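You operate a simulated robot arm through the tools that you are given. There is no shell and no other tool. Be economical: measure what you need, move in short steps, check, and stop when the job is done.

Carry out the task below with a simulated two-armed robot. There is one attempt and no reset: what you move stays moved.

## Task
Pick up the brown can with one hand, pass it to the other hand and put it on the steel bench. Set down upright: brown can.

The check looks at the end state, three seconds after you hand in, the way a careful person would. Anything else that was tipped, shoved, dropped, spilled or broken makes it a failure.

## Robot
Two 7-joint arms with two-finger parallel grippers on one trunk, on a base that drives. Base frame: it is fixed to the floor where the robot stands at the start and does not move with it; the origin is under the middle of the robot, x ahead of it, y to its left, z up. Lengths are in mm, angles in degrees, forces in N, time in s.
The left shoulder is at the start at [50, 161, 1098], the right one opposite. With the tool pointing down near the work surface each hand reaches from about 100 to 660 mm from the robot's upright axis, wherever it stands, measured 20 degrees to its own side. Places, roughly: steel bench (60x20 cm) [620, -3760, 800]. Payload 3.43 kg a hand.
The tool frame of a hand sits at the grasp point between the pads (the TCP): z along the fingers, y along the line on which they close. The tips reach 30 mm beyond it. Largest opening 94 mm; finger width 28, thickness 10; the body of the gripper, 50 by 96 mm, starts 55 mm behind the TCP.
Orientation is told as [roll, pitch, yaw] about the base's x, y, z axes, in that order, counted from this pose: with the fingers straight down and closing along the base's y, the tool's x points along the base's -x, its y along +y and its z along -z.

## Interface
- The arms move only by the tool play_rows. It takes "left_steps", "right_steps" or both (then of equal length, played together; a hand with none holds still); each is a list of rows, each a list of 2 entries, a list of its own where there are three numbers: the shift along the base's x, y, z in mm, then the turn, a rotation vector about the base's x, y, z in degrees. In form: [[[dx, dy, dz], [ax, ay, az]], ...]. A call has 1 to 12 rows; each row is the pose to reach, as a shift and turn from the pose commanded when the call began. "left_hand" and "right_hand" are, for a hand that has rows, the opening, from 0 (shut) to 1 (fully open), set as the call begins (left out, the last holds). Rows are played at 5 a second. More than 50 mm and 8.6 degrees between two rows, or a gripper value outside its range, and nothing of the call is played. A pose out of reach is approached as far as the arm can. The call stops where the force on the tool passes 40 N (or 10 N more than at its start, if that is more) or the arm is blocked; 0.2 s more then pass. Each finger travels about 45 mm/s and halts on what it meets, pressing with about 37 N; the grip force reading is that of the motor and also rises with nothing between the fingers. The clock runs only during rows and for 0.2 s after the last one: add rows that repeat a pose to give the fingers time. The reply holds the time, the measured pose of the TCP, the force on the tool along the base axes, the opening and the grip force, in the units named above and with some noise, with the torque about the TCP (base axes, N m) and any sound that the robot's microphone picked up.
- Cameras (640 x 400 px; columns grow to the right, rows downward): "scene" is now at [127.8, 18.7, 1226.1]; the picture's right is [0.21, -0.98, 0.00], its down [-0.53, -0.11, -0.84] and it looks along [0.82, 0.18, -0.54] (base axes); focal length 280 px, centre (320, 200). "left" rides on the left gripper at [76, -14, -103] in its tool frame; the picture's right is [0.18, 0.98, 0.00], its down [-0.75, 0.14, -0.64] and it looks along [-0.63, 0.12, 0.77] (tool axes); focal length 243 px, centre (320, 200). "right" rides on the right gripper at [76, 14, -103] in its tool frame; the picture's right is [-0.18, 0.98, 0.00], its down [-0.75, -0.14, -0.64] and it looks along [-0.63, -0.12, 0.77] (tool axes); focal length 243 px, centre (320, 200). There is no depth. A picture from a camera that has moved, and an enlarged one, comes with that camera's place and axes in the base frame and with its lens.
- capture(camera): a new picture of that camera. No time passes.
- raise_lower(by): slides the trunk up (or, below 0, down) by that many mm; the arms and the scene camera ride with it, the base frame stays. It gives what a move gives, with no picture.
- drive_base(legs): drives the robot by 1 to 6 legs, each [ahead, left, turn to the left] in mm, mm and degrees, along the robot's own axes; the way and the turn of a leg run together, so that a leg with both is an arc; at most 1500 mm and 180 degrees a leg. The arms and the cameras ride along, it lands a little off, and it stops where it bumps. It gives what a move gives.
- head_to(pan, tilt): turns the head with the scene camera to pan (to the left, within 80 degrees either way) and tilt (down, from -29 to 69), counted from straight ahead of the robot. It gives what a move gives.
- inspect(camera, box): a new picture of the part [left, top, right, bottom] of that camera's present view, enlarged. No time passes.
- sign_off(): hands the job in; it is judged then, once.

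Work in short steps. Places have to be worked out from the pictures, the camera data and where the tool is seen: move nearer, look again, correct. Check each grasp and each placing, and mend what went wrong. You have 120 turns and 88 pictures in all, those below and enlarged ones among them. Open the grippers and draw the arms clear of the work before you hand the job in, unless the task says otherwise; then end with one line.

The tools are called as a command line: name --argument value ..., lists and objects as JSON in quotes. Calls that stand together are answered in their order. play_rows: Moves the arms, as the interface text tells. Its arguments: {"type":"object","properties":{"left_steps":{"type":"array","items":{"type":"array"}},"left_hand":{"type":"number"},"right_steps":{"type":"array","items":{"type":"array"}},"right_hand":{"type":"number"}},"required":[]} The other tools are called the same way: raise_lower (by) slides the trunk up or down; drive_base (legs) drives the base; head_to (pan, tilt) turns the head that bears the scene camera; capture (camera) takes a picture; inspect (camera, box) takes an enlarged picture of a part of a camera's view; sign_off () hands the job in.

At the start:

```text
time_s: 0.0
left_position: [286.5, 195.8, 1038.5]
left_ee_rot: [-0.1, 0.1, -0.1]
left_ft_force: [-0.6, 0.3, -0.5]
left_wrist_torque: [0.0, 0.01, 0.01]
left_finger_gap: 93.9
left_grasp_force: 0.0
right_position: [346.8, -23.0, 1009.6]
right_ee_rot: [0.1, 0.0, -0.1]
right_ft_force: [-0.3, 0.6, -1.1]
right_wrist_torque: [0.01, -0.03, -0.01]
right_finger_gap: 94.1
right_grasp_force: 0.0
trunk travel left (down, up): [-125.0, 142.0]
robot x, y, heading: [0.3, -0.5, 0.1]
head pan, tilt: [12.2, 32.5]
```

scene: 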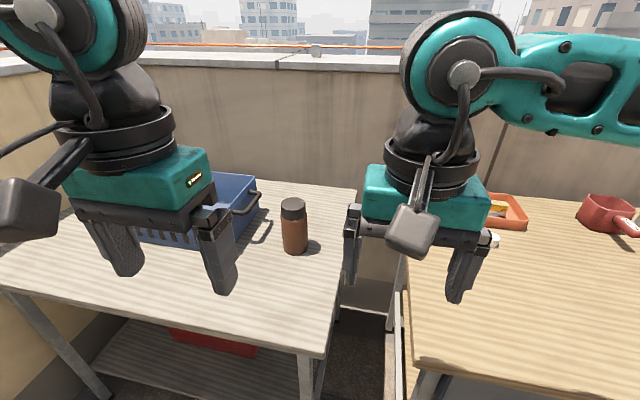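
right: 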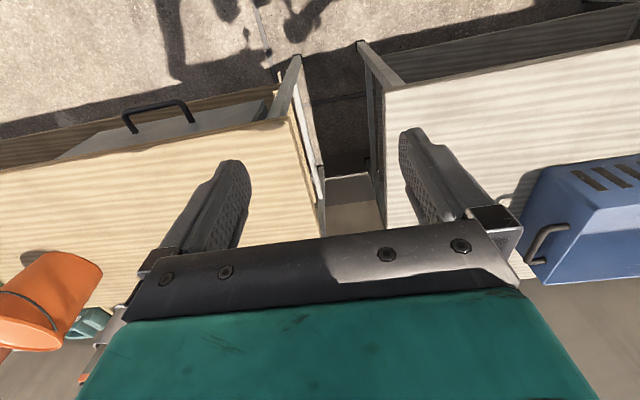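
left: 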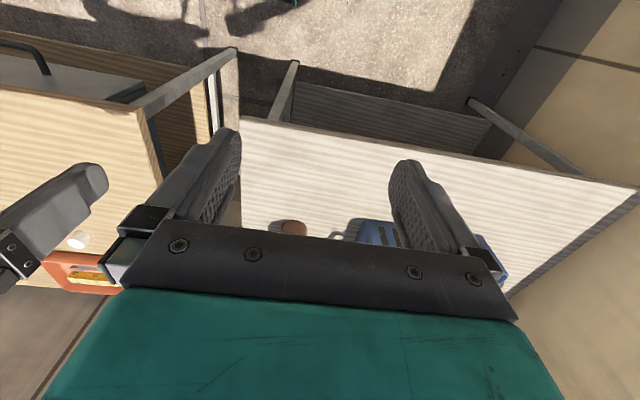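

I'll look closer at the can from the scene camera and the left camera to triangulate it.

inspect --camera "scene" --box '[220, 160, 380, 260]'

inspect --camera "left" --box '[220, 160, 380, 260]'

```text
4.00 times, centred on (300, 210) of scene
camera zoom: at [127.8, 18.7, 1226.1], right [0.21, -0.98, 0.0], down [-0.53, -0.11, -0.84], along [0.82, 0.18, -0.54], focal length 1119 px, centre (400, 160)
```

zoom: 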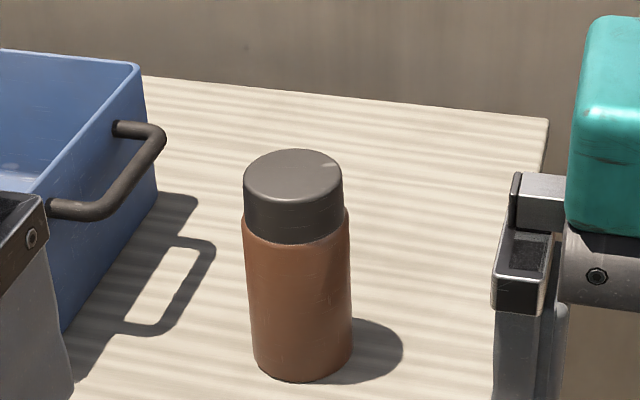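

```text
4.00 times, centred on (300, 210) of left
camera zoom: at [210.1, 181.7, 1141.5], right [-0.18, 0.98, 0.0], down [0.75, 0.14, 0.64], along [0.63, 0.12, -0.77], focal length 970 px, centre (400, 160)
```

zoom: 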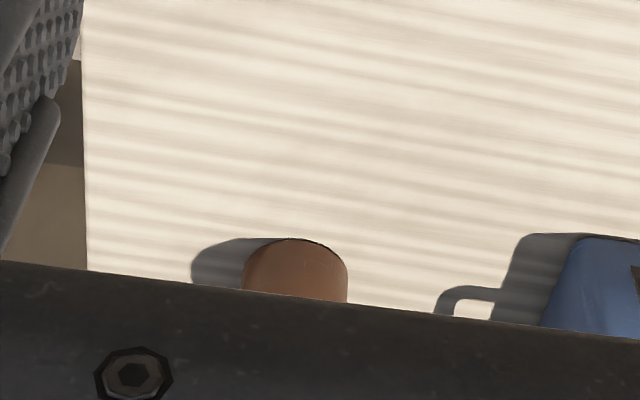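

The can stands at about (638, 195), base z≈740, top z≈873, diameter ≈64. It's at the edge of reach, so I check how much room the base has in front of the table.

head_to --pan 0 --tilt 69

capture --camera "scene"

head_to --pan -75 --tilt 25

capture --camera "scene"

```text
time_s: 1.0
left_position: [285.6, 196.7, 1037.9]
left_ee_rot: [0.0, 0.2, 0.0]
left_ft_force: [-0.6, 0.3, 0.5]
left_wrist_torque: [0.02, -0.01, 0.0]
left_finger_gap: 93.7
left_grasp_force: 0.0
right_position: [344.4, -22.1, 1009.6]
right_ee_rot: [0.0, -0.1, -0.2]
right_ft_force: [-0.1, 0.4, 0.3]
right_wrist_torque: [-0.01, 0.03, -0.03]
right_finger_gap: 93.9
right_grasp_force: 0.0
trunk travel left (down, up): [-125.0, 142.0]
robot x, y, heading: [-0.4, -2.0, 0.0]
head pan, tilt: [0.0, 68.8]
```

```text
82 pictures are left
camera scene: at [96.5, -0.1, 1178.6], right [0.0, -1.0, 0.0], down [-0.93, 0.0, -0.36], along [0.36, 0.0, -0.93], focal length 280 px, centre (320, 200)
```

scene: 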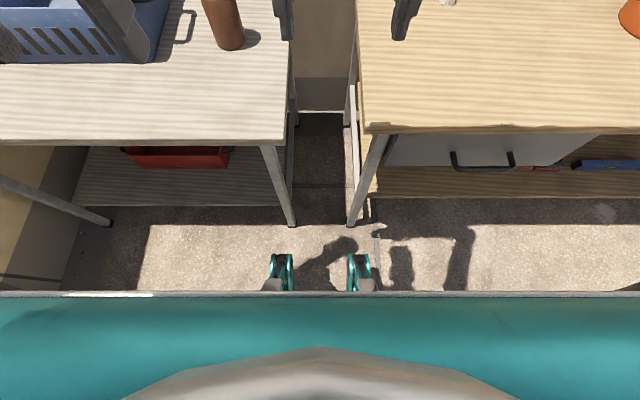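

```text
time_s: 2.5
left_position: [286.3, 195.6, 1037.9]
left_ee_rot: [0.0, 0.1, 0.0]
left_ft_force: [-0.1, 0.8, 0.3]
left_wrist_torque: [0.02, 0.02, -0.05]
left_finger_gap: 94.1
left_grasp_force: 0.0
right_position: [346.1, -21.5, 1009.1]
right_ee_rot: [0.0, 0.0, -0.1]
right_ft_force: [-1.5, 0.1, -0.6]
right_wrist_torque: [-0.04, 0.02, 0.01]
right_finger_gap: 93.8
right_grasp_force: 0.1
trunk travel left (down, up): [-125.0, 142.0]
robot x, y, heading: [-0.5, 2.1, 0.1]
head pan, tilt: [-75.0, 25.0]
```

```text
81 pictures are left
camera scene: at [64.4, -89.1, 1238.0], right [-0.97, -0.26, 0.0], down [-0.11, 0.41, -0.91], along [0.24, -0.88, -0.42], focal length 280 px, centre (320, 200)
```

scene: 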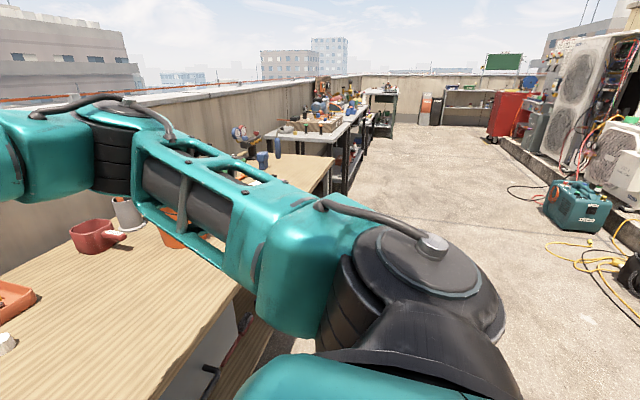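

Plenty of room: table edge at x≈380, wheels at x≈250. I drive 60 mm ahead.

drive_base --legs '[[60, 0, 0]]'

head_to --pan 20 --tilt 40

capture --camera "scene"

```text
time_s: 3.5
left_position: [345.6, 195.1, 1038.9]
left_ee_rot: [0.1, 0.2, 0.1]
left_ft_force: [0.0, -0.6, 0.0]
left_wrist_torque: [0.0, 0.0, 0.0]
left_finger_gap: 93.9
left_grasp_force: 0.1
right_position: [405.8, -23.1, 1010.3]
right_ee_rot: [0.0, 0.1, -0.1]
right_ft_force: [0.4, -0.2, -0.9]
right_wrist_torque: [-0.01, 0.02, -0.01]
right_finger_gap: 93.8
right_grasp_force: 0.1
trunk travel left (down, up): [-125.0, 142.0]
robot x, y, heading: [62.6, -1.8, -0.1]
head pan, tilt: [-75.0, 25.0]
```

```text
time_s: 5.2
left_position: [345.0, 195.3, 1037.6]
left_ee_rot: [0.0, 0.0, 0.0]
left_ft_force: [0.0, 1.1, 0.1]
left_wrist_torque: [0.02, 0.04, 0.0]
left_finger_gap: 94.3
left_grasp_force: 0.0
right_position: [404.8, -20.8, 1011.6]
right_ee_rot: [0.1, -0.1, -0.1]
right_ft_force: [1.0, -0.4, -1.0]
right_wrist_torque: [0.03, -0.01, -0.01]
right_finger_gap: 93.8
right_grasp_force: 0.1
trunk travel left (down, up): [-125.0, 142.0]
robot x, y, heading: [60.4, 4.9, -0.2]
head pan, tilt: [20.0, 40.0]
```

```text
80 pictures are left
camera scene: at [179.9, 28.9, 1214.7], right [0.34, -0.94, 0.0], down [-0.6, -0.22, -0.77], along [0.72, 0.26, -0.64], focal length 280 px, centre (320, 200)
```

scene: 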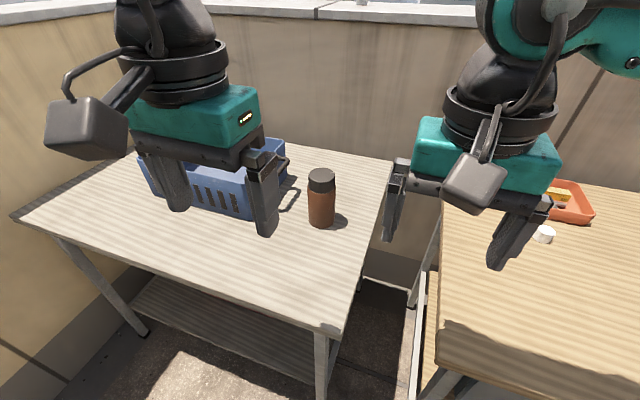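

Second estimate: can at ≈(645, 196). I move the left hand above, short of the can, staying high (tips 930).

play_rows --left_steps '[[[40, 0, -10], [0, 0, 0]], [[80, 0, -20], [0, 0, 0]], [[120, 0, -30], [0, 0, 0]], [[160, 0, -45], [0, 0, 0]], [[200, 0, -60], [0, 0, 0]], [[240, 0, -75], [0, 0, 0]], [[240, 0, -75], [0, 0, 0]]]' --left_hand 1

capture --camera "left"

capture --camera "scene"

```text
time_s: 6.8
left_position: [585.5, 197.0, 963.2]
left_ee_rot: [-0.1, 0.0, 0.0]
left_ft_force: [0.9, 0.6, 0.0]
left_wrist_torque: [0.0, -0.03, 0.0]
left_finger_gap: 94.0
left_grasp_force: 0.1
right_position: [405.2, -20.7, 1009.9]
right_ee_rot: [-0.1, 0.0, -0.1]
right_ft_force: [-0.8, 0.3, 0.6]
right_wrist_torque: [-0.01, 0.01, 0.02]
right_finger_gap: 94.0
right_grasp_force: 0.0
trunk travel left (down, up): [-125.0, 142.0]
robot x, y, heading: [56.6, 2.4, -0.0]
head pan, tilt: [20.0, 40.0]
```

```text
79 pictures are left
camera left: at [508.8, 183.1, 1065.7], right [-0.18, 0.98, 0.0], down [0.75, 0.14, 0.64], along [0.63, 0.12, -0.77], focal length 243 px, centre (320, 200)
```

left: 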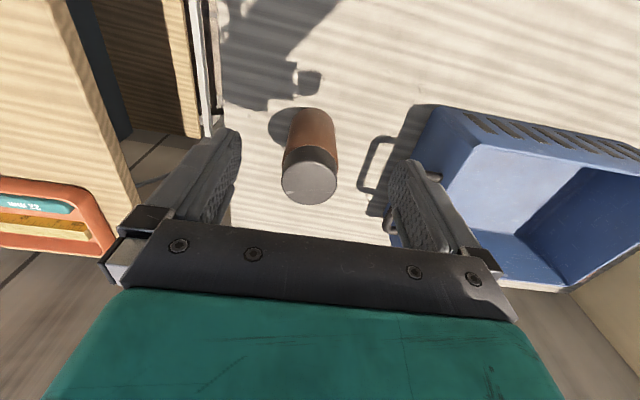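

```text
78 pictures are left
camera scene: at [179.8, 28.9, 1214.8], right [0.34, -0.94, 0.0], down [-0.6, -0.22, -0.77], along [0.72, 0.26, -0.64], focal length 280 px, centre (320, 200)
```

scene: 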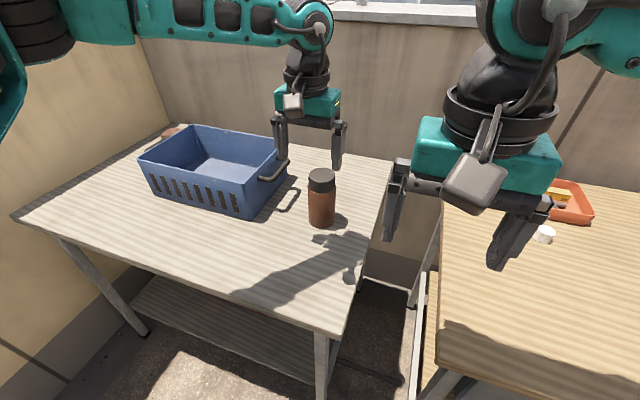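

Left camera puts the cap centre at ≈(648, 199). The bin's handle is near (647, 271, 885), so I narrow the opening to ~76 mm, centre over the can with tips still above it, and look.

play_rows --left_steps '[[[31, 2, 0], [0, 0, 0]], [[62, 3, 0], [0, 0, 0]], [[62, 3, -20], [0, 0, 0]], [[62, 3, -40], [0, 0, 0]], [[62, 3, -40], [0, 0, 0]]]' --left_hand 0.82

capture --camera "left"

inspect --camera "scene" --box '[240, 110, 400, 235]'

```text
time_s: 8.0
left_position: [599.9, 226.2, 936.9]
left_ee_rot: [0.0, 0.0, 0.0]
left_ft_force: [-0.2, 0.5, -0.2]
left_wrist_torque: [-0.03, -0.01, 0.0]
left_finger_gap: 77.3
left_grasp_force: 0.1
left hand out of reach, approached as far as the arm can: row 1, 2, 3, 4, 5
right_position: [405.0, -21.7, 1010.8]
right_ee_rot: [0.0, 0.0, -0.1]
right_ft_force: [-0.3, 0.3, 0.1]
right_wrist_torque: [0.03, 0.01, -0.01]
right_finger_gap: 94.1
right_grasp_force: 0.1
trunk travel left (down, up): [-125.0, 142.0]
robot x, y, heading: [59.4, -0.5, 0.2]
head pan, tilt: [20.0, 40.0]
```

```text
77 pictures are left
camera left: at [524.1, 213.4, 1040.9], right [-0.18, 0.98, 0.0], down [0.75, 0.14, 0.64], along [0.63, 0.12, -0.77], focal length 243 px, centre (320, 200)
```

left: 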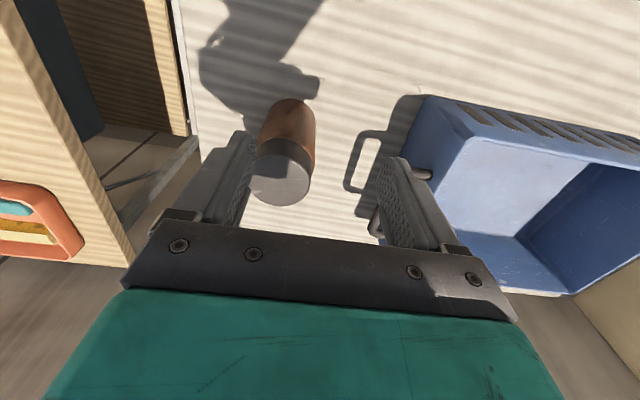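

```text
3.20 times, centred on (320, 172) of scene
camera zoom: at [179.9, 29.0, 1214.7], right [0.34, -0.94, 0.0], down [-0.6, -0.22, -0.77], along [0.72, 0.26, -0.64], focal length 895 px, centre (320, 288)
```

zoom: 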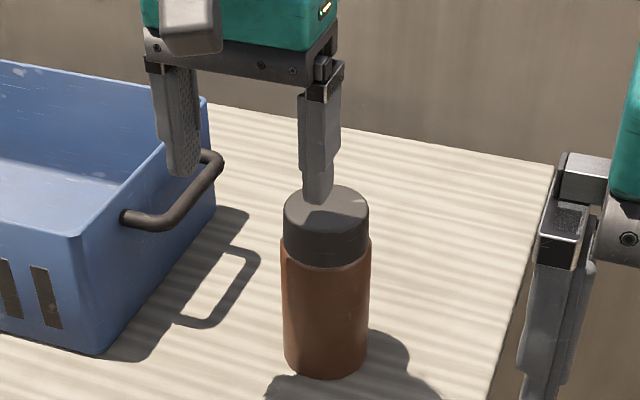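

Out of reach: the arm slid toward the side, still clear of everything. I lift and pull back, then drive 70 mm further ahead.

play_rows --left_steps '[[[0, -5, 25], [0, 0, 0]], [[-20, -15, 50], [0, 0, 0]], [[-40, -29, 63], [0, 0, 0]], [[-70, -29, 63], [0, 0, 0]], [[-110, -29, 63], [0, 0, 0]]]'

drive_base --legs '[[70, 0, 0]]'

capture --camera "scene"

capture --camera "left"

```text
time_s: 9.2
left_position: [488.9, 199.4, 1000.2]
left_ee_rot: [-0.1, 0.0, -0.1]
left_ft_force: [-0.9, -0.4, 0.7]
left_wrist_torque: [-0.01, -0.01, 0.01]
left_finger_gap: 77.2
left_grasp_force: 0.0
right_position: [404.1, -20.9, 1010.3]
right_ee_rot: [0.0, 0.0, 0.1]
right_ft_force: [-0.9, -0.4, -0.2]
right_wrist_torque: [0.0, 0.01, 0.0]
right_finger_gap: 93.9
right_grasp_force: 0.2
trunk travel left (down, up): [-125.0, 142.0]
robot x, y, heading: [60.0, -1.9, -0.3]
head pan, tilt: [20.0, 40.0]
```

```text
time_s: 10.2
left_position: [555.5, 190.3, 1001.8]
left_ee_rot: [0.1, 0.0, -0.3]
left_ft_force: [1.8, -0.9, -0.1]
left_wrist_torque: [0.13, 0.08, 0.04]
left_finger_gap: 77.1
left_grasp_force: 0.1
right_position: [467.9, -30.2, 1010.2]
right_ee_rot: [0.0, 0.0, -0.5]
right_ft_force: [-0.1, -1.5, -0.5]
right_wrist_torque: [0.11, -0.07, 0.0]
right_finger_gap: 93.8
right_grasp_force: 0.1
trunk travel left (down, up): [-125.0, 142.0]
robot x, y, heading: [124.1, -4.9, -0.3]
head pan, tilt: [20.0, 40.0]
```

```text
75 pictures are left
camera scene: at [243.7, 22.5, 1214.8], right [0.34, -0.94, 0.0], down [-0.6, -0.22, -0.77], along [0.72, 0.26, -0.64], focal length 280 px, centre (320, 200)
```

scene: 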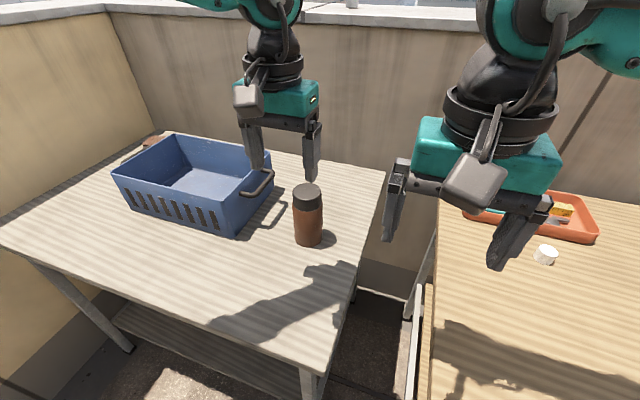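

```text
74 pictures are left
camera left: at [479.3, 177.1, 1104.8], right [-0.18, 0.98, 0.0], down [0.75, 0.14, 0.64], along [0.63, 0.11, -0.77], focal length 243 px, centre (320, 200)
```

left: 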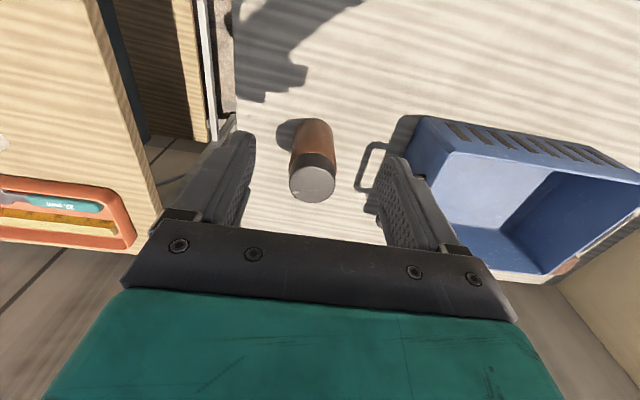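

Cap again at ≈(648, 197). I move the open left hand above it with tips at ~885 and check the centring.

play_rows --left_steps '[[[40, 3, 0], [0, 0, 0]], [[80, 6, -20], [0, 0, 0]], [[92, 6, -50], [0, 0, 0]], [[92, 6, -84], [0, 0, 0]], [[92, 6, -84], [0, 0, 0]]]'

capture --camera "left"

inspect --camera "scene" --box '[225, 120, 385, 250]'

```text
time_s: 11.4
left_position: [646.1, 198.7, 917.3]
left_ee_rot: [-0.1, 0.0, -0.3]
left_ft_force: [0.0, 0.4, 0.8]
left_wrist_torque: [-0.02, 0.01, 0.02]
left_finger_gap: 77.3
left_grasp_force: 0.0
right_position: [469.4, -29.7, 1011.1]
right_ee_rot: [0.1, 0.0, -0.6]
right_ft_force: [0.1, -0.5, 0.0]
right_wrist_torque: [-0.03, 0.02, 0.01]
right_finger_gap: 93.8
right_grasp_force: 0.0
trunk travel left (down, up): [-125.0, 142.0]
robot x, y, heading: [126.8, -3.9, -0.3]
head pan, tilt: [20.0, 40.0]
```

```text
73 pictures are left
camera left: at [570.0, 185.3, 1020.4], right [-0.18, 0.98, 0.0], down [0.75, 0.14, 0.64], along [0.63, 0.11, -0.77], focal length 243 px, centre (320, 200)
```

left: 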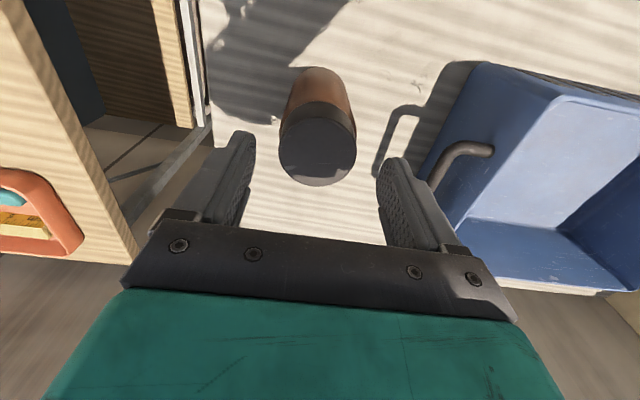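

```text
3.08 times, centred on (305, 185) of scene
camera zoom: at [244.5, 22.7, 1214.7], right [0.34, -0.94, 0.0], down [-0.61, -0.22, -0.77], along [0.72, 0.26, -0.64], focal length 861 px, centre (366, 246)
```

zoom: 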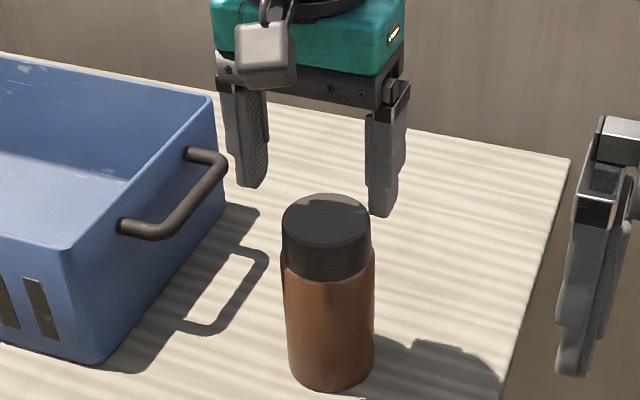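

Centred well (cap at ≈(649, 197.5)); the handle is ~30 mm clear of the left finger. I descend to TCP z≈840.

play_rows --left_steps '[[[2, -1, -20], [0, 0, 0]], [[2, -1, -40], [0, 0, 0]], [[2, -1, -60], [0, 0, 0]], [[2, -1, -76], [0, 0, 0]], [[2, -1, -76], [0, 0, 0]]]'

inspect --camera "scene" --box '[225, 120, 385, 250]'

capture --camera "left"

```text
time_s: 12.6
left_position: [625.7, 213.9, 859.6]
left_ee_rot: [0.0, 0.1, -0.4]
left_ft_force: [-1.3, -1.6, 0.1]
left_wrist_torque: [-0.03, 0.03, -0.03]
left_finger_gap: 77.5
left_grasp_force: 0.6
left hand out of reach, approached as far as the arm can: row 1, 2, 3, 4, 5
right_position: [469.8, -29.7, 1010.2]
right_ee_rot: [-0.1, -0.1, -0.5]
right_ft_force: [-0.1, 0.4, 0.5]
right_wrist_torque: [0.04, -0.01, 0.01]
right_finger_gap: 94.1
right_grasp_force: 0.2
trunk travel left (down, up): [-125.0, 142.0]
robot x, y, heading: [121.5, -7.8, -0.4]
head pan, tilt: [20.0, 40.0]
```

```text
3.08 times, centred on (305, 185) of scene
camera zoom: at [244.3, 22.6, 1214.7], right [0.34, -0.94, 0.0], down [-0.61, -0.22, -0.77], along [0.72, 0.26, -0.64], focal length 861 px, centre (366, 246)
```

zoom: 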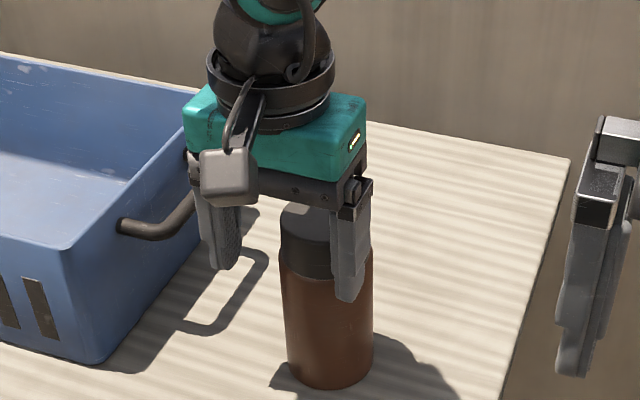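

```text
70 pictures are left
camera left: at [551.0, 200.7, 962.0], right [-0.18, 0.98, 0.0], down [0.76, 0.14, 0.64], along [0.63, 0.11, -0.77], focal length 243 px, centre (320, 200)
```

left: 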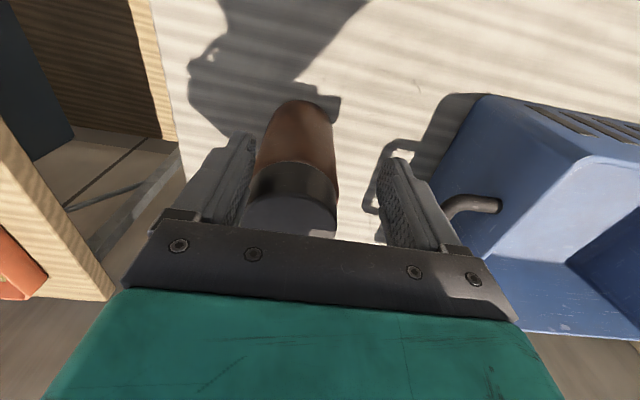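

The arm ran out of reach downward and slid sideways with the right finger near the can. I retrace the path up; then lower the trunk to gain downward reach.

play_rows --left_steps '[[[7, -5, 19], [0, 0, 0]], [[14, -10, 38], [0, 0, 0]], [[20, -15, 58], [0, 0, 0]], [[10, -15, 98], [0, 0, 0]], [[0, -15, 140], [0, 0, 0]], [[0, -15, 140], [0, 0, 0]]]'

raise_lower --by -90

capture --camera "left"

capture --camera "scene"

```text
time_s: 14.0
left_position: [626.5, 198.9, 999.4]
left_ee_rot: [0.1, 0.1, -0.4]
left_ft_force: [-0.1, -0.4, 1.1]
left_wrist_torque: [-0.03, 0.0, 0.02]
left_finger_gap: 77.3
left_grasp_force: 0.1
right_position: [469.7, -30.5, 1010.8]
right_ee_rot: [0.0, -0.1, -0.5]
right_ft_force: [-0.6, 0.0, -0.5]
right_wrist_torque: [0.02, 0.0, 0.01]
right_finger_gap: 94.1
right_grasp_force: 0.1
trunk travel left (down, up): [-125.0, 142.0]
robot x, y, heading: [126.4, -5.8, -0.4]
head pan, tilt: [20.0, 40.0]
```

```text
time_s: 15.2
left_position: [626.0, 198.3, 908.8]
left_ee_rot: [0.0, 0.0, -0.4]
left_ft_force: [-0.6, -0.3, -0.9]
left_wrist_torque: [0.02, -0.02, -0.03]
left_finger_gap: 76.8
left_grasp_force: 0.1
right_position: [470.1, -29.7, 920.2]
right_ee_rot: [-0.1, -0.1, -0.5]
right_ft_force: [-0.5, 0.2, 0.7]
right_wrist_torque: [0.04, -0.01, 0.05]
right_finger_gap: 94.0
right_grasp_force: 0.0
trunk travel left (down, up): [-35.0, 232.0]
robot x, y, heading: [122.6, -5.2, -0.3]
head pan, tilt: [20.0, 40.0]
```

```text
69 pictures are left
camera left: at [550.6, 185.8, 1012.2], right [-0.18, 0.98, 0.0], down [0.76, 0.14, 0.64], along [0.63, 0.11, -0.77], focal length 243 px, centre (320, 200)
```

left: 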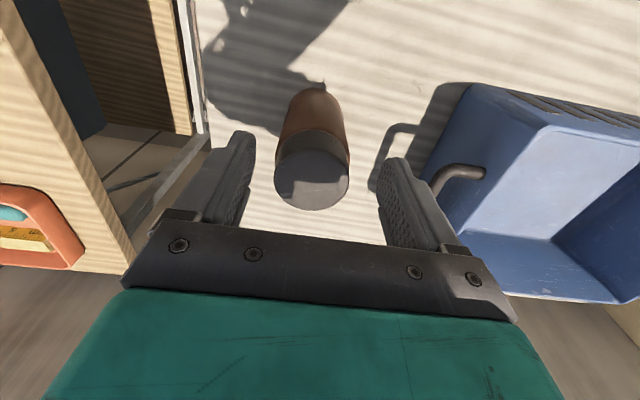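

```text
68 pictures are left
camera scene: at [244.2, 22.7, 1124.8], right [0.34, -0.94, 0.0], down [-0.61, -0.22, -0.77], along [0.72, 0.26, -0.64], focal length 280 px, centre (320, 200)
```

scene: 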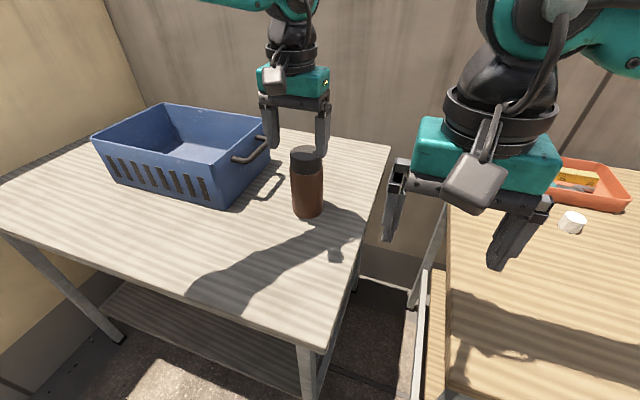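

Can unmoved at (648, 197). Now with the trunk lower I approach again: over first, then down.

play_rows --left_steps '[[[22, -1, 0], [0, 0, 0]], [[22, -1, -20], [0, 0, 0]]]'

play_rows --left_steps '[[[0, 0, -15], [0, 0, 0]], [[0, 0, -30], [0, 0, 0]]]'

```text
time_s: 15.8
left_position: [649.3, 198.1, 889.5]
left_ee_rot: [0.0, -0.1, -0.4]
left_ft_force: [0.6, -0.6, -0.5]
left_wrist_torque: [0.0, 0.0, 0.0]
left_finger_gap: 77.0
left_grasp_force: 0.1
right_position: [469.0, -29.6, 920.1]
right_ee_rot: [0.0, 0.0, -0.5]
right_ft_force: [-0.5, -0.5, 0.4]
right_wrist_torque: [0.0, 0.0, 0.01]
right_finger_gap: 94.0
right_grasp_force: 0.0
trunk travel left (down, up): [-35.0, 232.0]
robot x, y, heading: [126.0, -5.6, -0.4]
head pan, tilt: [20.0, 40.0]
```

```text
time_s: 16.4
left_position: [648.4, 198.2, 858.1]
left_ee_rot: [0.0, 0.0, -0.4]
left_ft_force: [-0.2, 0.8, 0.0]
left_wrist_torque: [0.0, 0.0, -0.01]
left_finger_gap: 77.1
left_grasp_force: 0.0
right_position: [469.5, -30.5, 920.6]
right_ee_rot: [0.0, 0.0, -0.5]
right_ft_force: [0.1, 1.1, 0.4]
right_wrist_torque: [0.03, -0.02, -0.04]
right_finger_gap: 94.0
right_grasp_force: 0.1
trunk travel left (down, up): [-35.0, 232.0]
robot x, y, heading: [122.0, -6.7, -0.5]
head pan, tilt: [20.0, 40.0]
```

Reach is fine now. Down a further 18 mm, then look.

play_rows --left_steps '[[[0, 0, -10], [0, 0, 0]], [[0, 0, -18], [0, 0, 0]], [[0, 0, -18], [0, 0, 0]]]'

capture --camera "left"

inspect --camera "scene" --box '[225, 100, 385, 230]'

```text
time_s: 17.2
left_position: [648.0, 198.1, 840.6]
left_ee_rot: [0.0, 0.0, -0.4]
left_ft_force: [-0.7, 0.2, 0.8]
left_wrist_torque: [-0.05, 0.01, 0.02]
left_finger_gap: 77.3
left_grasp_force: 0.0
right_position: [469.4, -30.6, 919.1]
right_ee_rot: [0.0, 0.1, -0.5]
right_ft_force: [0.3, 0.6, -0.1]
right_wrist_torque: [-0.03, 0.05, 0.02]
right_finger_gap: 94.1
right_grasp_force: 0.1
trunk travel left (down, up): [-35.0, 232.0]
robot x, y, heading: [122.1, -4.2, -0.4]
head pan, tilt: [20.0, 40.0]
```

```text
67 pictures are left
camera left: at [572.6, 184.5, 943.9], right [-0.18, 0.98, 0.0], down [0.76, 0.14, 0.64], along [0.63, 0.11, -0.77], focal length 243 px, centre (320, 200)
```

left: 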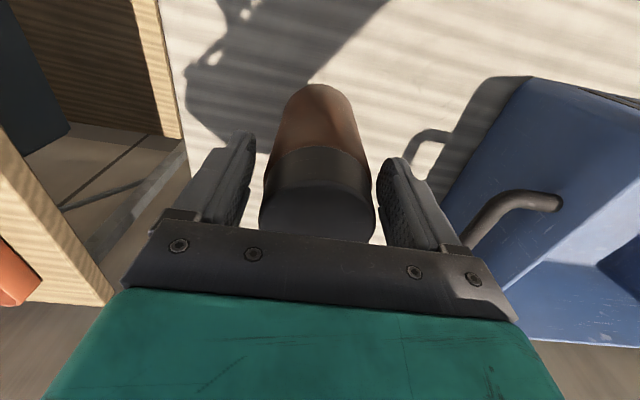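

```text
3.08 times, centred on (305, 165) of scene
camera zoom: at [244.4, 22.7, 1124.7], right [0.34, -0.94, 0.0], down [-0.61, -0.22, -0.77], along [0.72, 0.26, -0.64], focal length 861 px, centre (366, 308)
```

zoom: 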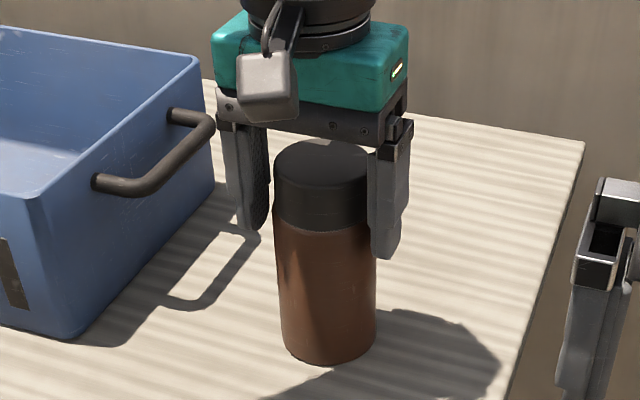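

Well straddled. I close the left gripper.

play_rows --left_steps '[[[0, 0, 0], [0, 0, 0]], [[0, 0, 0], [0, 0, 0]], [[0, 0, 0], [0, 0, 0]], [[0, 0, 0], [0, 0, 0]]]' --left_hand 0

capture --camera "left"

```text
time_s: 18.2
left_position: [648.1, 198.8, 840.0]
left_ee_rot: [0.0, 0.1, -0.4]
left_ft_force: [-0.1, 1.5, 0.2]
left_wrist_torque: [0.08, -0.02, -0.01]
left_finger_gap: 68.2
left_grasp_force: 37.1
right_position: [468.1, -29.6, 919.9]
right_ee_rot: [0.0, 0.0, -0.4]
right_ft_force: [0.8, -0.1, 1.1]
right_wrist_torque: [0.01, 0.01, -0.01]
right_finger_gap: 94.2
right_grasp_force: 0.0
trunk travel left (down, up): [-35.0, 232.0]
robot x, y, heading: [125.0, -7.7, -0.7]
head pan, tilt: [20.0, 40.0]
```

```text
65 pictures are left
camera left: at [572.7, 184.7, 943.9], right [-0.18, 0.98, 0.0], down [0.76, 0.14, 0.64], along [0.63, 0.11, -0.77], focal length 243 px, centre (320, 200)
```

left: 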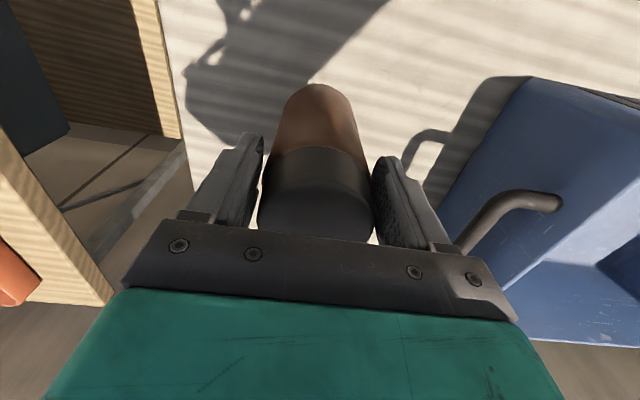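

Gripped: gap 68, 37 N. I lift 100 mm straight up.

play_rows --left_steps '[[[0, 0, 20], [0, 0, 0]], [[0, 0, 45], [0, 0, 0]], [[-10, 0, 75], [0, 0, 0]], [[-20, 0, 100], [0, 0, 0]], [[-20, 0, 100], [0, 0, 0]]]'

capture --camera "scene"

```text
time_s: 19.4
left_position: [628.9, 199.4, 942.6]
left_ee_rot: [0.1, 0.1, -0.4]
left_ft_force: [0.0, -0.3, -3.6]
left_wrist_torque: [-0.01, 0.03, 0.0]
left_finger_gap: 68.5
left_grasp_force: 36.9
right_position: [468.6, -30.9, 919.3]
right_ee_rot: [0.0, 0.1, -0.5]
right_ft_force: [-0.9, -0.5, -0.3]
right_wrist_torque: [0.03, 0.01, -0.03]
right_finger_gap: 94.0
right_grasp_force: 0.1
trunk travel left (down, up): [-35.0, 232.0]
robot x, y, heading: [125.6, -5.5, -0.5]
head pan, tilt: [20.0, 40.0]
```

```text
64 pictures are left
camera scene: at [244.6, 22.7, 1124.7], right [0.34, -0.94, 0.0], down [-0.61, -0.22, -0.77], along [0.72, 0.26, -0.64], focal length 280 px, centre (320, 200)
```

scene: 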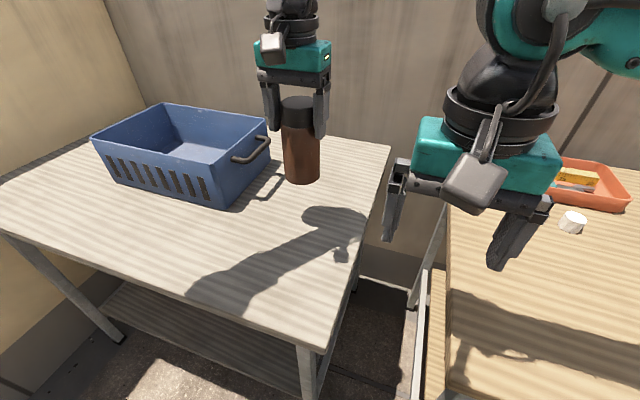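

Lifted cleanly (~0.36 kg). I raise the trunk so everything clears the tables and back off from them for the handover.

raise_lower --by 120

drive_base --legs '[[-400, 0, 0]]'

capture --camera "scene"

```text
time_s: 20.9
left_position: [629.2, 198.4, 1061.7]
left_ee_rot: [-0.1, 0.0, -0.4]
left_ft_force: [0.3, -0.4, -3.3]
left_wrist_torque: [0.05, 0.06, -0.02]
left_finger_gap: 68.0
left_grasp_force: 36.9
right_position: [469.5, -29.2, 1040.6]
right_ee_rot: [0.0, 0.2, -0.4]
right_ft_force: [0.2, 0.0, -0.3]
right_wrist_torque: [0.0, 0.01, 0.0]
right_finger_gap: 94.2
right_grasp_force: 0.1
trunk travel left (down, up): [-155.0, 112.0]
robot x, y, heading: [121.2, -3.2, -0.4]
head pan, tilt: [20.0, 40.0]
```

```text
time_s: 23.4
left_position: [229.0, 200.8, 1061.4]
left_ee_rot: [-0.1, 0.1, -0.5]
left_ft_force: [-0.3, -0.3, -3.7]
left_wrist_torque: [-0.02, 0.02, 0.0]
left_finger_gap: 68.0
left_grasp_force: 37.2
right_position: [70.7, -27.1, 1039.9]
right_ee_rot: [0.1, -0.1, -0.5]
right_ft_force: [-0.7, 0.4, 0.0]
right_wrist_torque: [-0.01, -0.06, -0.04]
right_finger_gap: 94.3
right_grasp_force: 0.0
trunk travel left (down, up): [-155.0, 112.0]
robot x, y, heading: [-277.5, -2.1, -0.5]
head pan, tilt: [20.0, 40.0]
```

```text
63 pictures are left
camera scene: at [-155.0, 25.6, 1244.7], right [0.33, -0.94, 0.0], down [-0.61, -0.21, -0.77], along [0.72, 0.26, -0.64], focal length 280 px, centre (320, 200)
```

scene: 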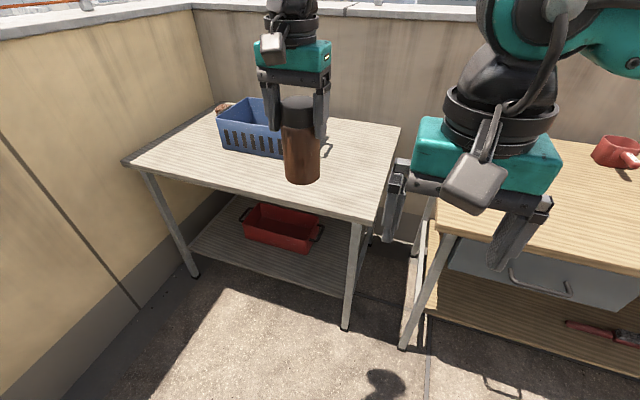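

Next I prepare the right hand: move it right and yaw it -90° so that after a roll it points to the left with its camera on top.

play_rows --right_steps '[[[0, -10, 0], [0, 0, -7.5]], [[3, -20, 0], [0, 0, -15]], [[6, -30, 0], [0, 0, -22.5]], [[10, -40, 0], [0, 0, -30]], [[14, -50, 0], [0, 0, -37.5]], [[18, -60, 0], [0, 0, -45]], [[22, -70, 0], [0, 0, -52.5]], [[26, -80, 0], [0, 0, -60]], [[30, -90, 0], [0, 0, -67.5]], [[34, -100, 0], [0, 0, -75]], [[38, -110, 0], [0, 0, -82.5]], [[42, -120, 0], [0, 0, -90]]]' --right_hand 1

play_rows --right_steps '[[[5, 0, 0], [7.5, 0, 0]], [[10, 0, 0], [15, 0, 0]], [[15, -5, 0], [22.5, 0, 0]], [[20, -5, 0], [30, 0, 0]], [[25, -5, 0], [37.5, 0, 0]], [[30, -5, 0], [45, 0, 0]], [[35, -5, 0], [52.5, 0, 0]], [[40, -5, 0], [60, 0, 0]], [[42, -5, 0], [67, 0, 0]], [[42, -5, 0], [70, 0, 0]], [[42, -5, 0], [70, 0, 0]]]'

capture --camera "scene"

```text
time_s: 26.0
left_position: [229.1, 200.7, 1060.4]
left_ee_rot: [-0.1, 0.2, -0.5]
left_ft_force: [0.4, 0.3, -4.1]
left_wrist_torque: [0.03, 0.08, -0.02]
left_finger_gap: 68.3
left_grasp_force: 37.0
right_position: [110.6, -147.9, 1040.5]
right_ee_rot: [0.0, -0.1, -90.7]
right_ft_force: [0.1, 0.3, 0.9]
right_wrist_torque: [0.01, 0.01, -0.02]
right_finger_gap: 94.3
right_grasp_force: 0.1
trunk travel left (down, up): [-155.0, 112.0]
robot x, y, heading: [-273.2, -1.0, -0.4]
head pan, tilt: [20.0, 40.0]
```

```text
time_s: 28.4
left_position: [229.6, 201.6, 1061.2]
left_ee_rot: [0.0, 0.1, -0.5]
left_ft_force: [0.4, -0.3, -4.7]
left_wrist_torque: [0.02, 0.06, -0.04]
left_finger_gap: 68.1
left_grasp_force: 37.0
right_position: [154.2, -152.6, 1040.0]
right_ee_rot: [-1.5, 70.0, -91.7]
right_ft_force: [0.3, 0.5, 0.2]
right_wrist_torque: [0.05, -0.02, 0.04]
right_finger_gap: 94.2
right_grasp_force: 0.1
trunk travel left (down, up): [-155.0, 112.0]
robot x, y, heading: [-276.1, -5.8, -0.6]
head pan, tilt: [20.0, 40.0]
```

```text
62 pictures are left
camera scene: at [-154.6, 25.6, 1244.7], right [0.33, -0.94, 0.0], down [-0.61, -0.21, -0.77], along [0.72, 0.26, -0.64], focal length 280 px, centre (320, 200)
```

scene: 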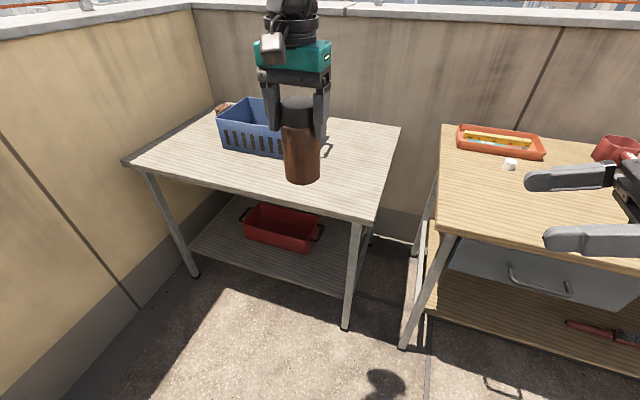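

Right hand is oriented well. Now I bring the left hand with the can to about (155, 70, 1061) and point the head at the meeting place.

play_rows --left_steps '[[[-20, -30, 0], [0, 0, 0]], [[-40, -60, 0], [0, 0, 0]], [[-60, -95, 0], [0, 0, 0]], [[-74, -130, 0], [0, 0, 0]], [[-74, -130, 0], [0, 0, 0]]]'

head_to --pan 3 --tilt 35

capture --camera "scene"

capture --camera "right"

```text
time_s: 29.6
left_position: [142.4, 101.6, 1059.2]
left_ee_rot: [-0.2, 0.0, -0.5]
left_ft_force: [0.1, 0.0, -3.1]
left_wrist_torque: [-0.02, 0.03, -0.02]
left_finger_gap: 68.1
left_grasp_force: 36.7
left hand out of reach, approached as far as the arm can: row 3, 4, 5
right_position: [153.4, -152.5, 1039.3]
right_ee_rot: [-1.5, 70.0, -91.6]
right_ft_force: [-0.1, 1.3, -0.3]
right_wrist_torque: [0.01, 0.02, 0.01]
right_finger_gap: 93.6
right_grasp_force: 0.0
trunk travel left (down, up): [-155.0, 112.0]
robot x, y, heading: [-278.0, 1.0, -0.8]
head pan, tilt: [20.0, 40.0]
```

```text
time_s: 30.4
left_position: [141.0, 102.5, 1060.3]
left_ee_rot: [-0.2, 0.0, -0.5]
left_ft_force: [0.6, -1.1, -2.6]
left_wrist_torque: [0.0, 0.06, 0.03]
left_finger_gap: 68.4
left_grasp_force: 37.4
right_position: [154.0, -153.4, 1040.8]
right_ee_rot: [-1.6, 70.1, -91.6]
right_ft_force: [0.2, -0.2, -0.1]
right_wrist_torque: [0.01, 0.01, 0.02]
right_finger_gap: 94.0
right_grasp_force: 0.0
trunk travel left (down, up): [-155.0, 112.0]
robot x, y, heading: [-279.0, -0.9, -0.3]
head pan, tilt: [3.0, 35.0]
```

```text
61 pictures are left
camera scene: at [-146.8, 1.1, 1252.2], right [0.04, -1.0, 0.0], down [-0.57, -0.03, -0.82], along [0.82, 0.04, -0.57], focal length 280 px, centre (320, 200)
```

scene: 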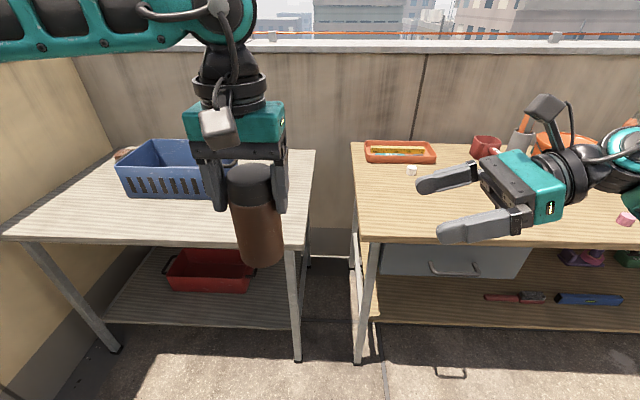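

```text
60 pictures are left
camera right: at [168.5, -223.2, 1144.9], right [0.98, -0.07, -0.18], down [-0.15, -0.86, -0.49], along [-0.12, 0.51, -0.85], focal length 243 px, centre (320, 200)
```

right: 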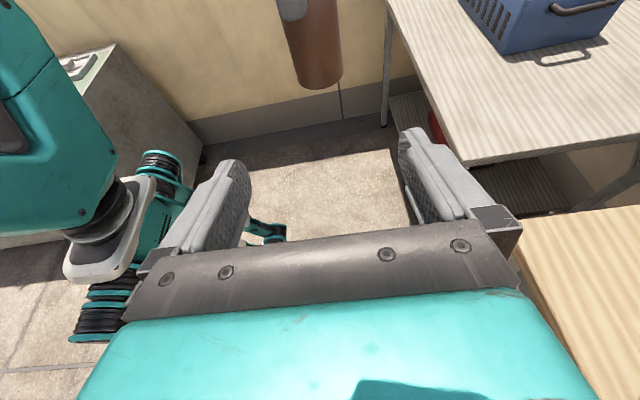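

Left sits at (142, 101, 1060). I zoom in with both cameras to fix the can's place relative to the right hand.

inspect --camera "right" --box '[240, 0, 400, 100]'

inspect --camera "scene" --box '[180, 140, 340, 270]'

```text
4.00 times, centred on (320, 50) of right
camera zoom: at [168.5, -223.2, 1144.9], right [0.98, -0.07, -0.18], down [-0.15, -0.86, -0.49], along [-0.12, 0.51, -0.85], focal length 970 px, centre (320, 800)
```

zoom: 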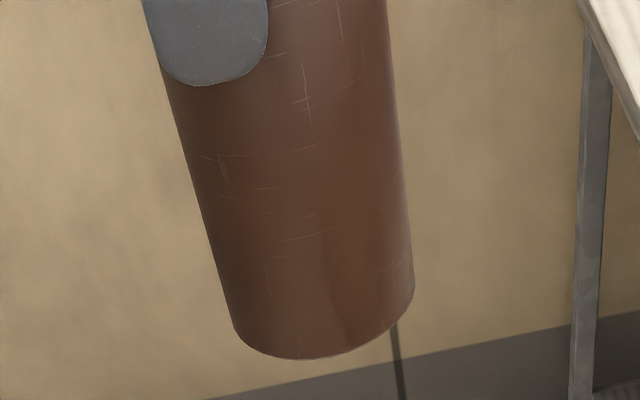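

```text
3.08 times, centred on (260, 205) of scene
camera zoom: at [-146.8, 1.1, 1252.2], right [0.04, -1.0, 0.0], down [-0.57, -0.03, -0.82], along [0.82, 0.04, -0.57], focal length 861 px, centre (505, 185)
```

zoom: 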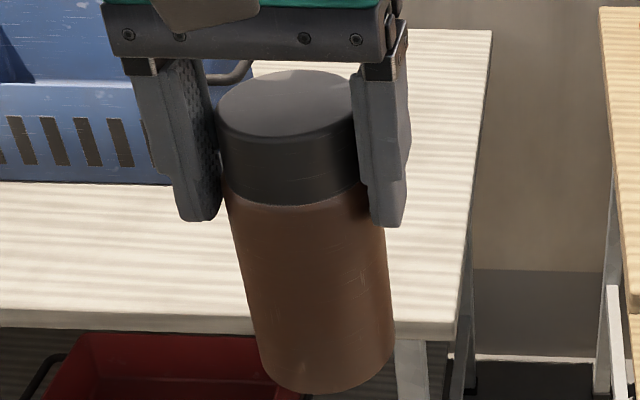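

The right view (and wrist torque) shows the can axis ~9 mm ahead of the left TCP: axis ≈ (150, 102), bottom ≈ 949. I bring the right hand to a pre-grasp 150 mm short along its approach.

play_rows --right_steps '[[[-2, 30, 3], [0, 0, 0]], [[-4, 65, 7], [0, 0, 0]], [[-4, 97, 7], [0, 0, 0]], [[-4, 97, 7], [0, 0, 0]]]'

capture --camera "right"

capture --camera "scene"

```text
time_s: 31.4
left_position: [141.3, 101.5, 1060.0]
left_ee_rot: [-0.1, 0.1, -0.5]
left_ft_force: [-0.2, 0.2, -3.6]
left_wrist_torque: [0.03, 0.05, 0.0]
left_finger_gap: 67.9
left_grasp_force: 37.3
right_position: [148.4, -53.8, 1046.8]
right_ee_rot: [-1.5, 70.0, -91.6]
right_ft_force: [0.2, 0.5, 0.2]
right_wrist_torque: [0.01, 0.0, 0.01]
right_finger_gap: 94.1
right_grasp_force: 0.1
trunk travel left (down, up): [-155.0, 112.0]
robot x, y, heading: [-278.7, -3.9, -0.4]
head pan, tilt: [3.0, 35.0]
```

```text
57 pictures are left
camera right: at [163.8, -125.4, 1151.6], right [0.98, -0.07, -0.18], down [-0.15, -0.86, -0.49], along [-0.12, 0.51, -0.85], focal length 243 px, centre (320, 200)
```

right: 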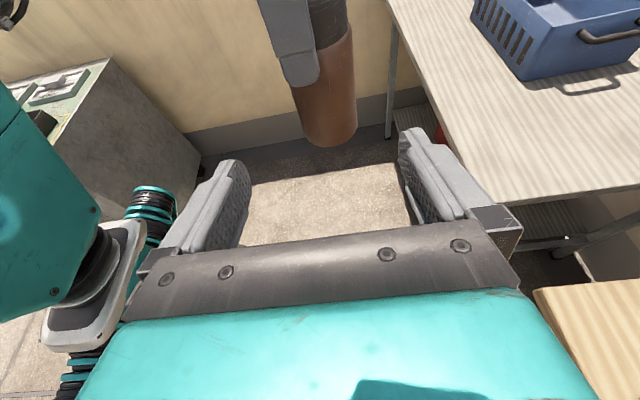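

```text
56 pictures are left
camera scene: at [-146.8, 0.9, 1252.2], right [0.04, -1.0, 0.0], down [-0.57, -0.03, -0.82], along [0.82, 0.04, -0.57], focal length 280 px, centre (320, 200)
```

scene: 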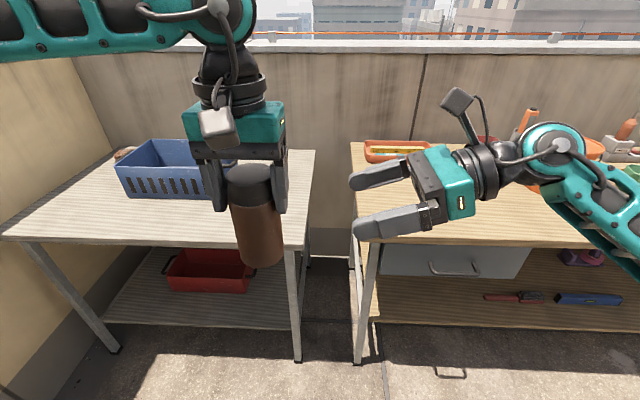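

Refined: axis ≈(153, 104), bottom ≈942. I advance two thirds of the way and look again.

play_rows --right_steps '[[[4, 25, -15], [0, 0, 0]], [[4, 50, -28], [0, 0, 0]], [[4, 75, -37], [0, 0, 0]], [[4, 95, -42], [0, 0, 0]], [[4, 95, -42], [0, 0, 0]]]'

capture --camera "right"

inspect --camera "scene" --box '[190, 120, 430, 290]'

```text
time_s: 32.6
left_position: [140.9, 102.7, 1059.4]
left_ee_rot: [-0.1, 0.0, -0.5]
left_ft_force: [0.8, 0.4, -3.0]
left_wrist_torque: [-0.01, 0.03, 0.01]
left_finger_gap: 68.3
left_grasp_force: 37.4
right_position: [153.4, 40.7, 1004.9]
right_ee_rot: [-1.6, 70.0, -91.6]
right_ft_force: [-0.6, -0.2, -0.1]
right_wrist_torque: [-0.02, -0.02, 0.01]
right_finger_gap: 94.2
right_grasp_force: 0.0
trunk travel left (down, up): [-155.0, 112.0]
robot x, y, heading: [-275.3, -3.6, -0.7]
head pan, tilt: [3.0, 35.0]
```

```text
55 pictures are left
camera right: at [168.4, -29.9, 1109.8], right [0.98, -0.07, -0.18], down [-0.15, -0.86, -0.49], along [-0.12, 0.51, -0.85], focal length 243 px, centre (320, 200)
```

right: 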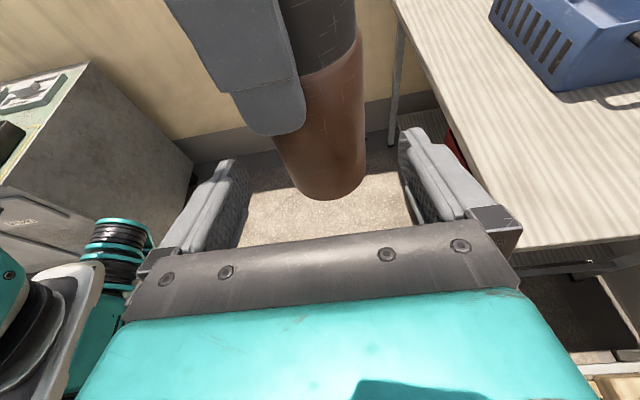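

```text
2.35 times, centred on (310, 205) of scene
camera zoom: at [-146.8, 1.0, 1252.2], right [0.04, -1.0, 0.0], down [-0.57, -0.03, -0.82], along [0.82, 0.04, -0.57], focal length 658 px, centre (344, 188)
```

zoom: 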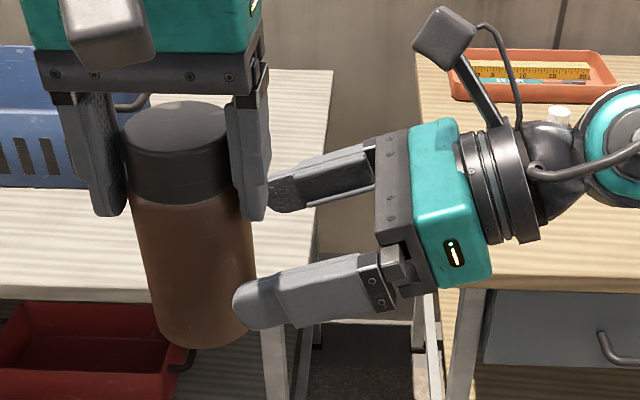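

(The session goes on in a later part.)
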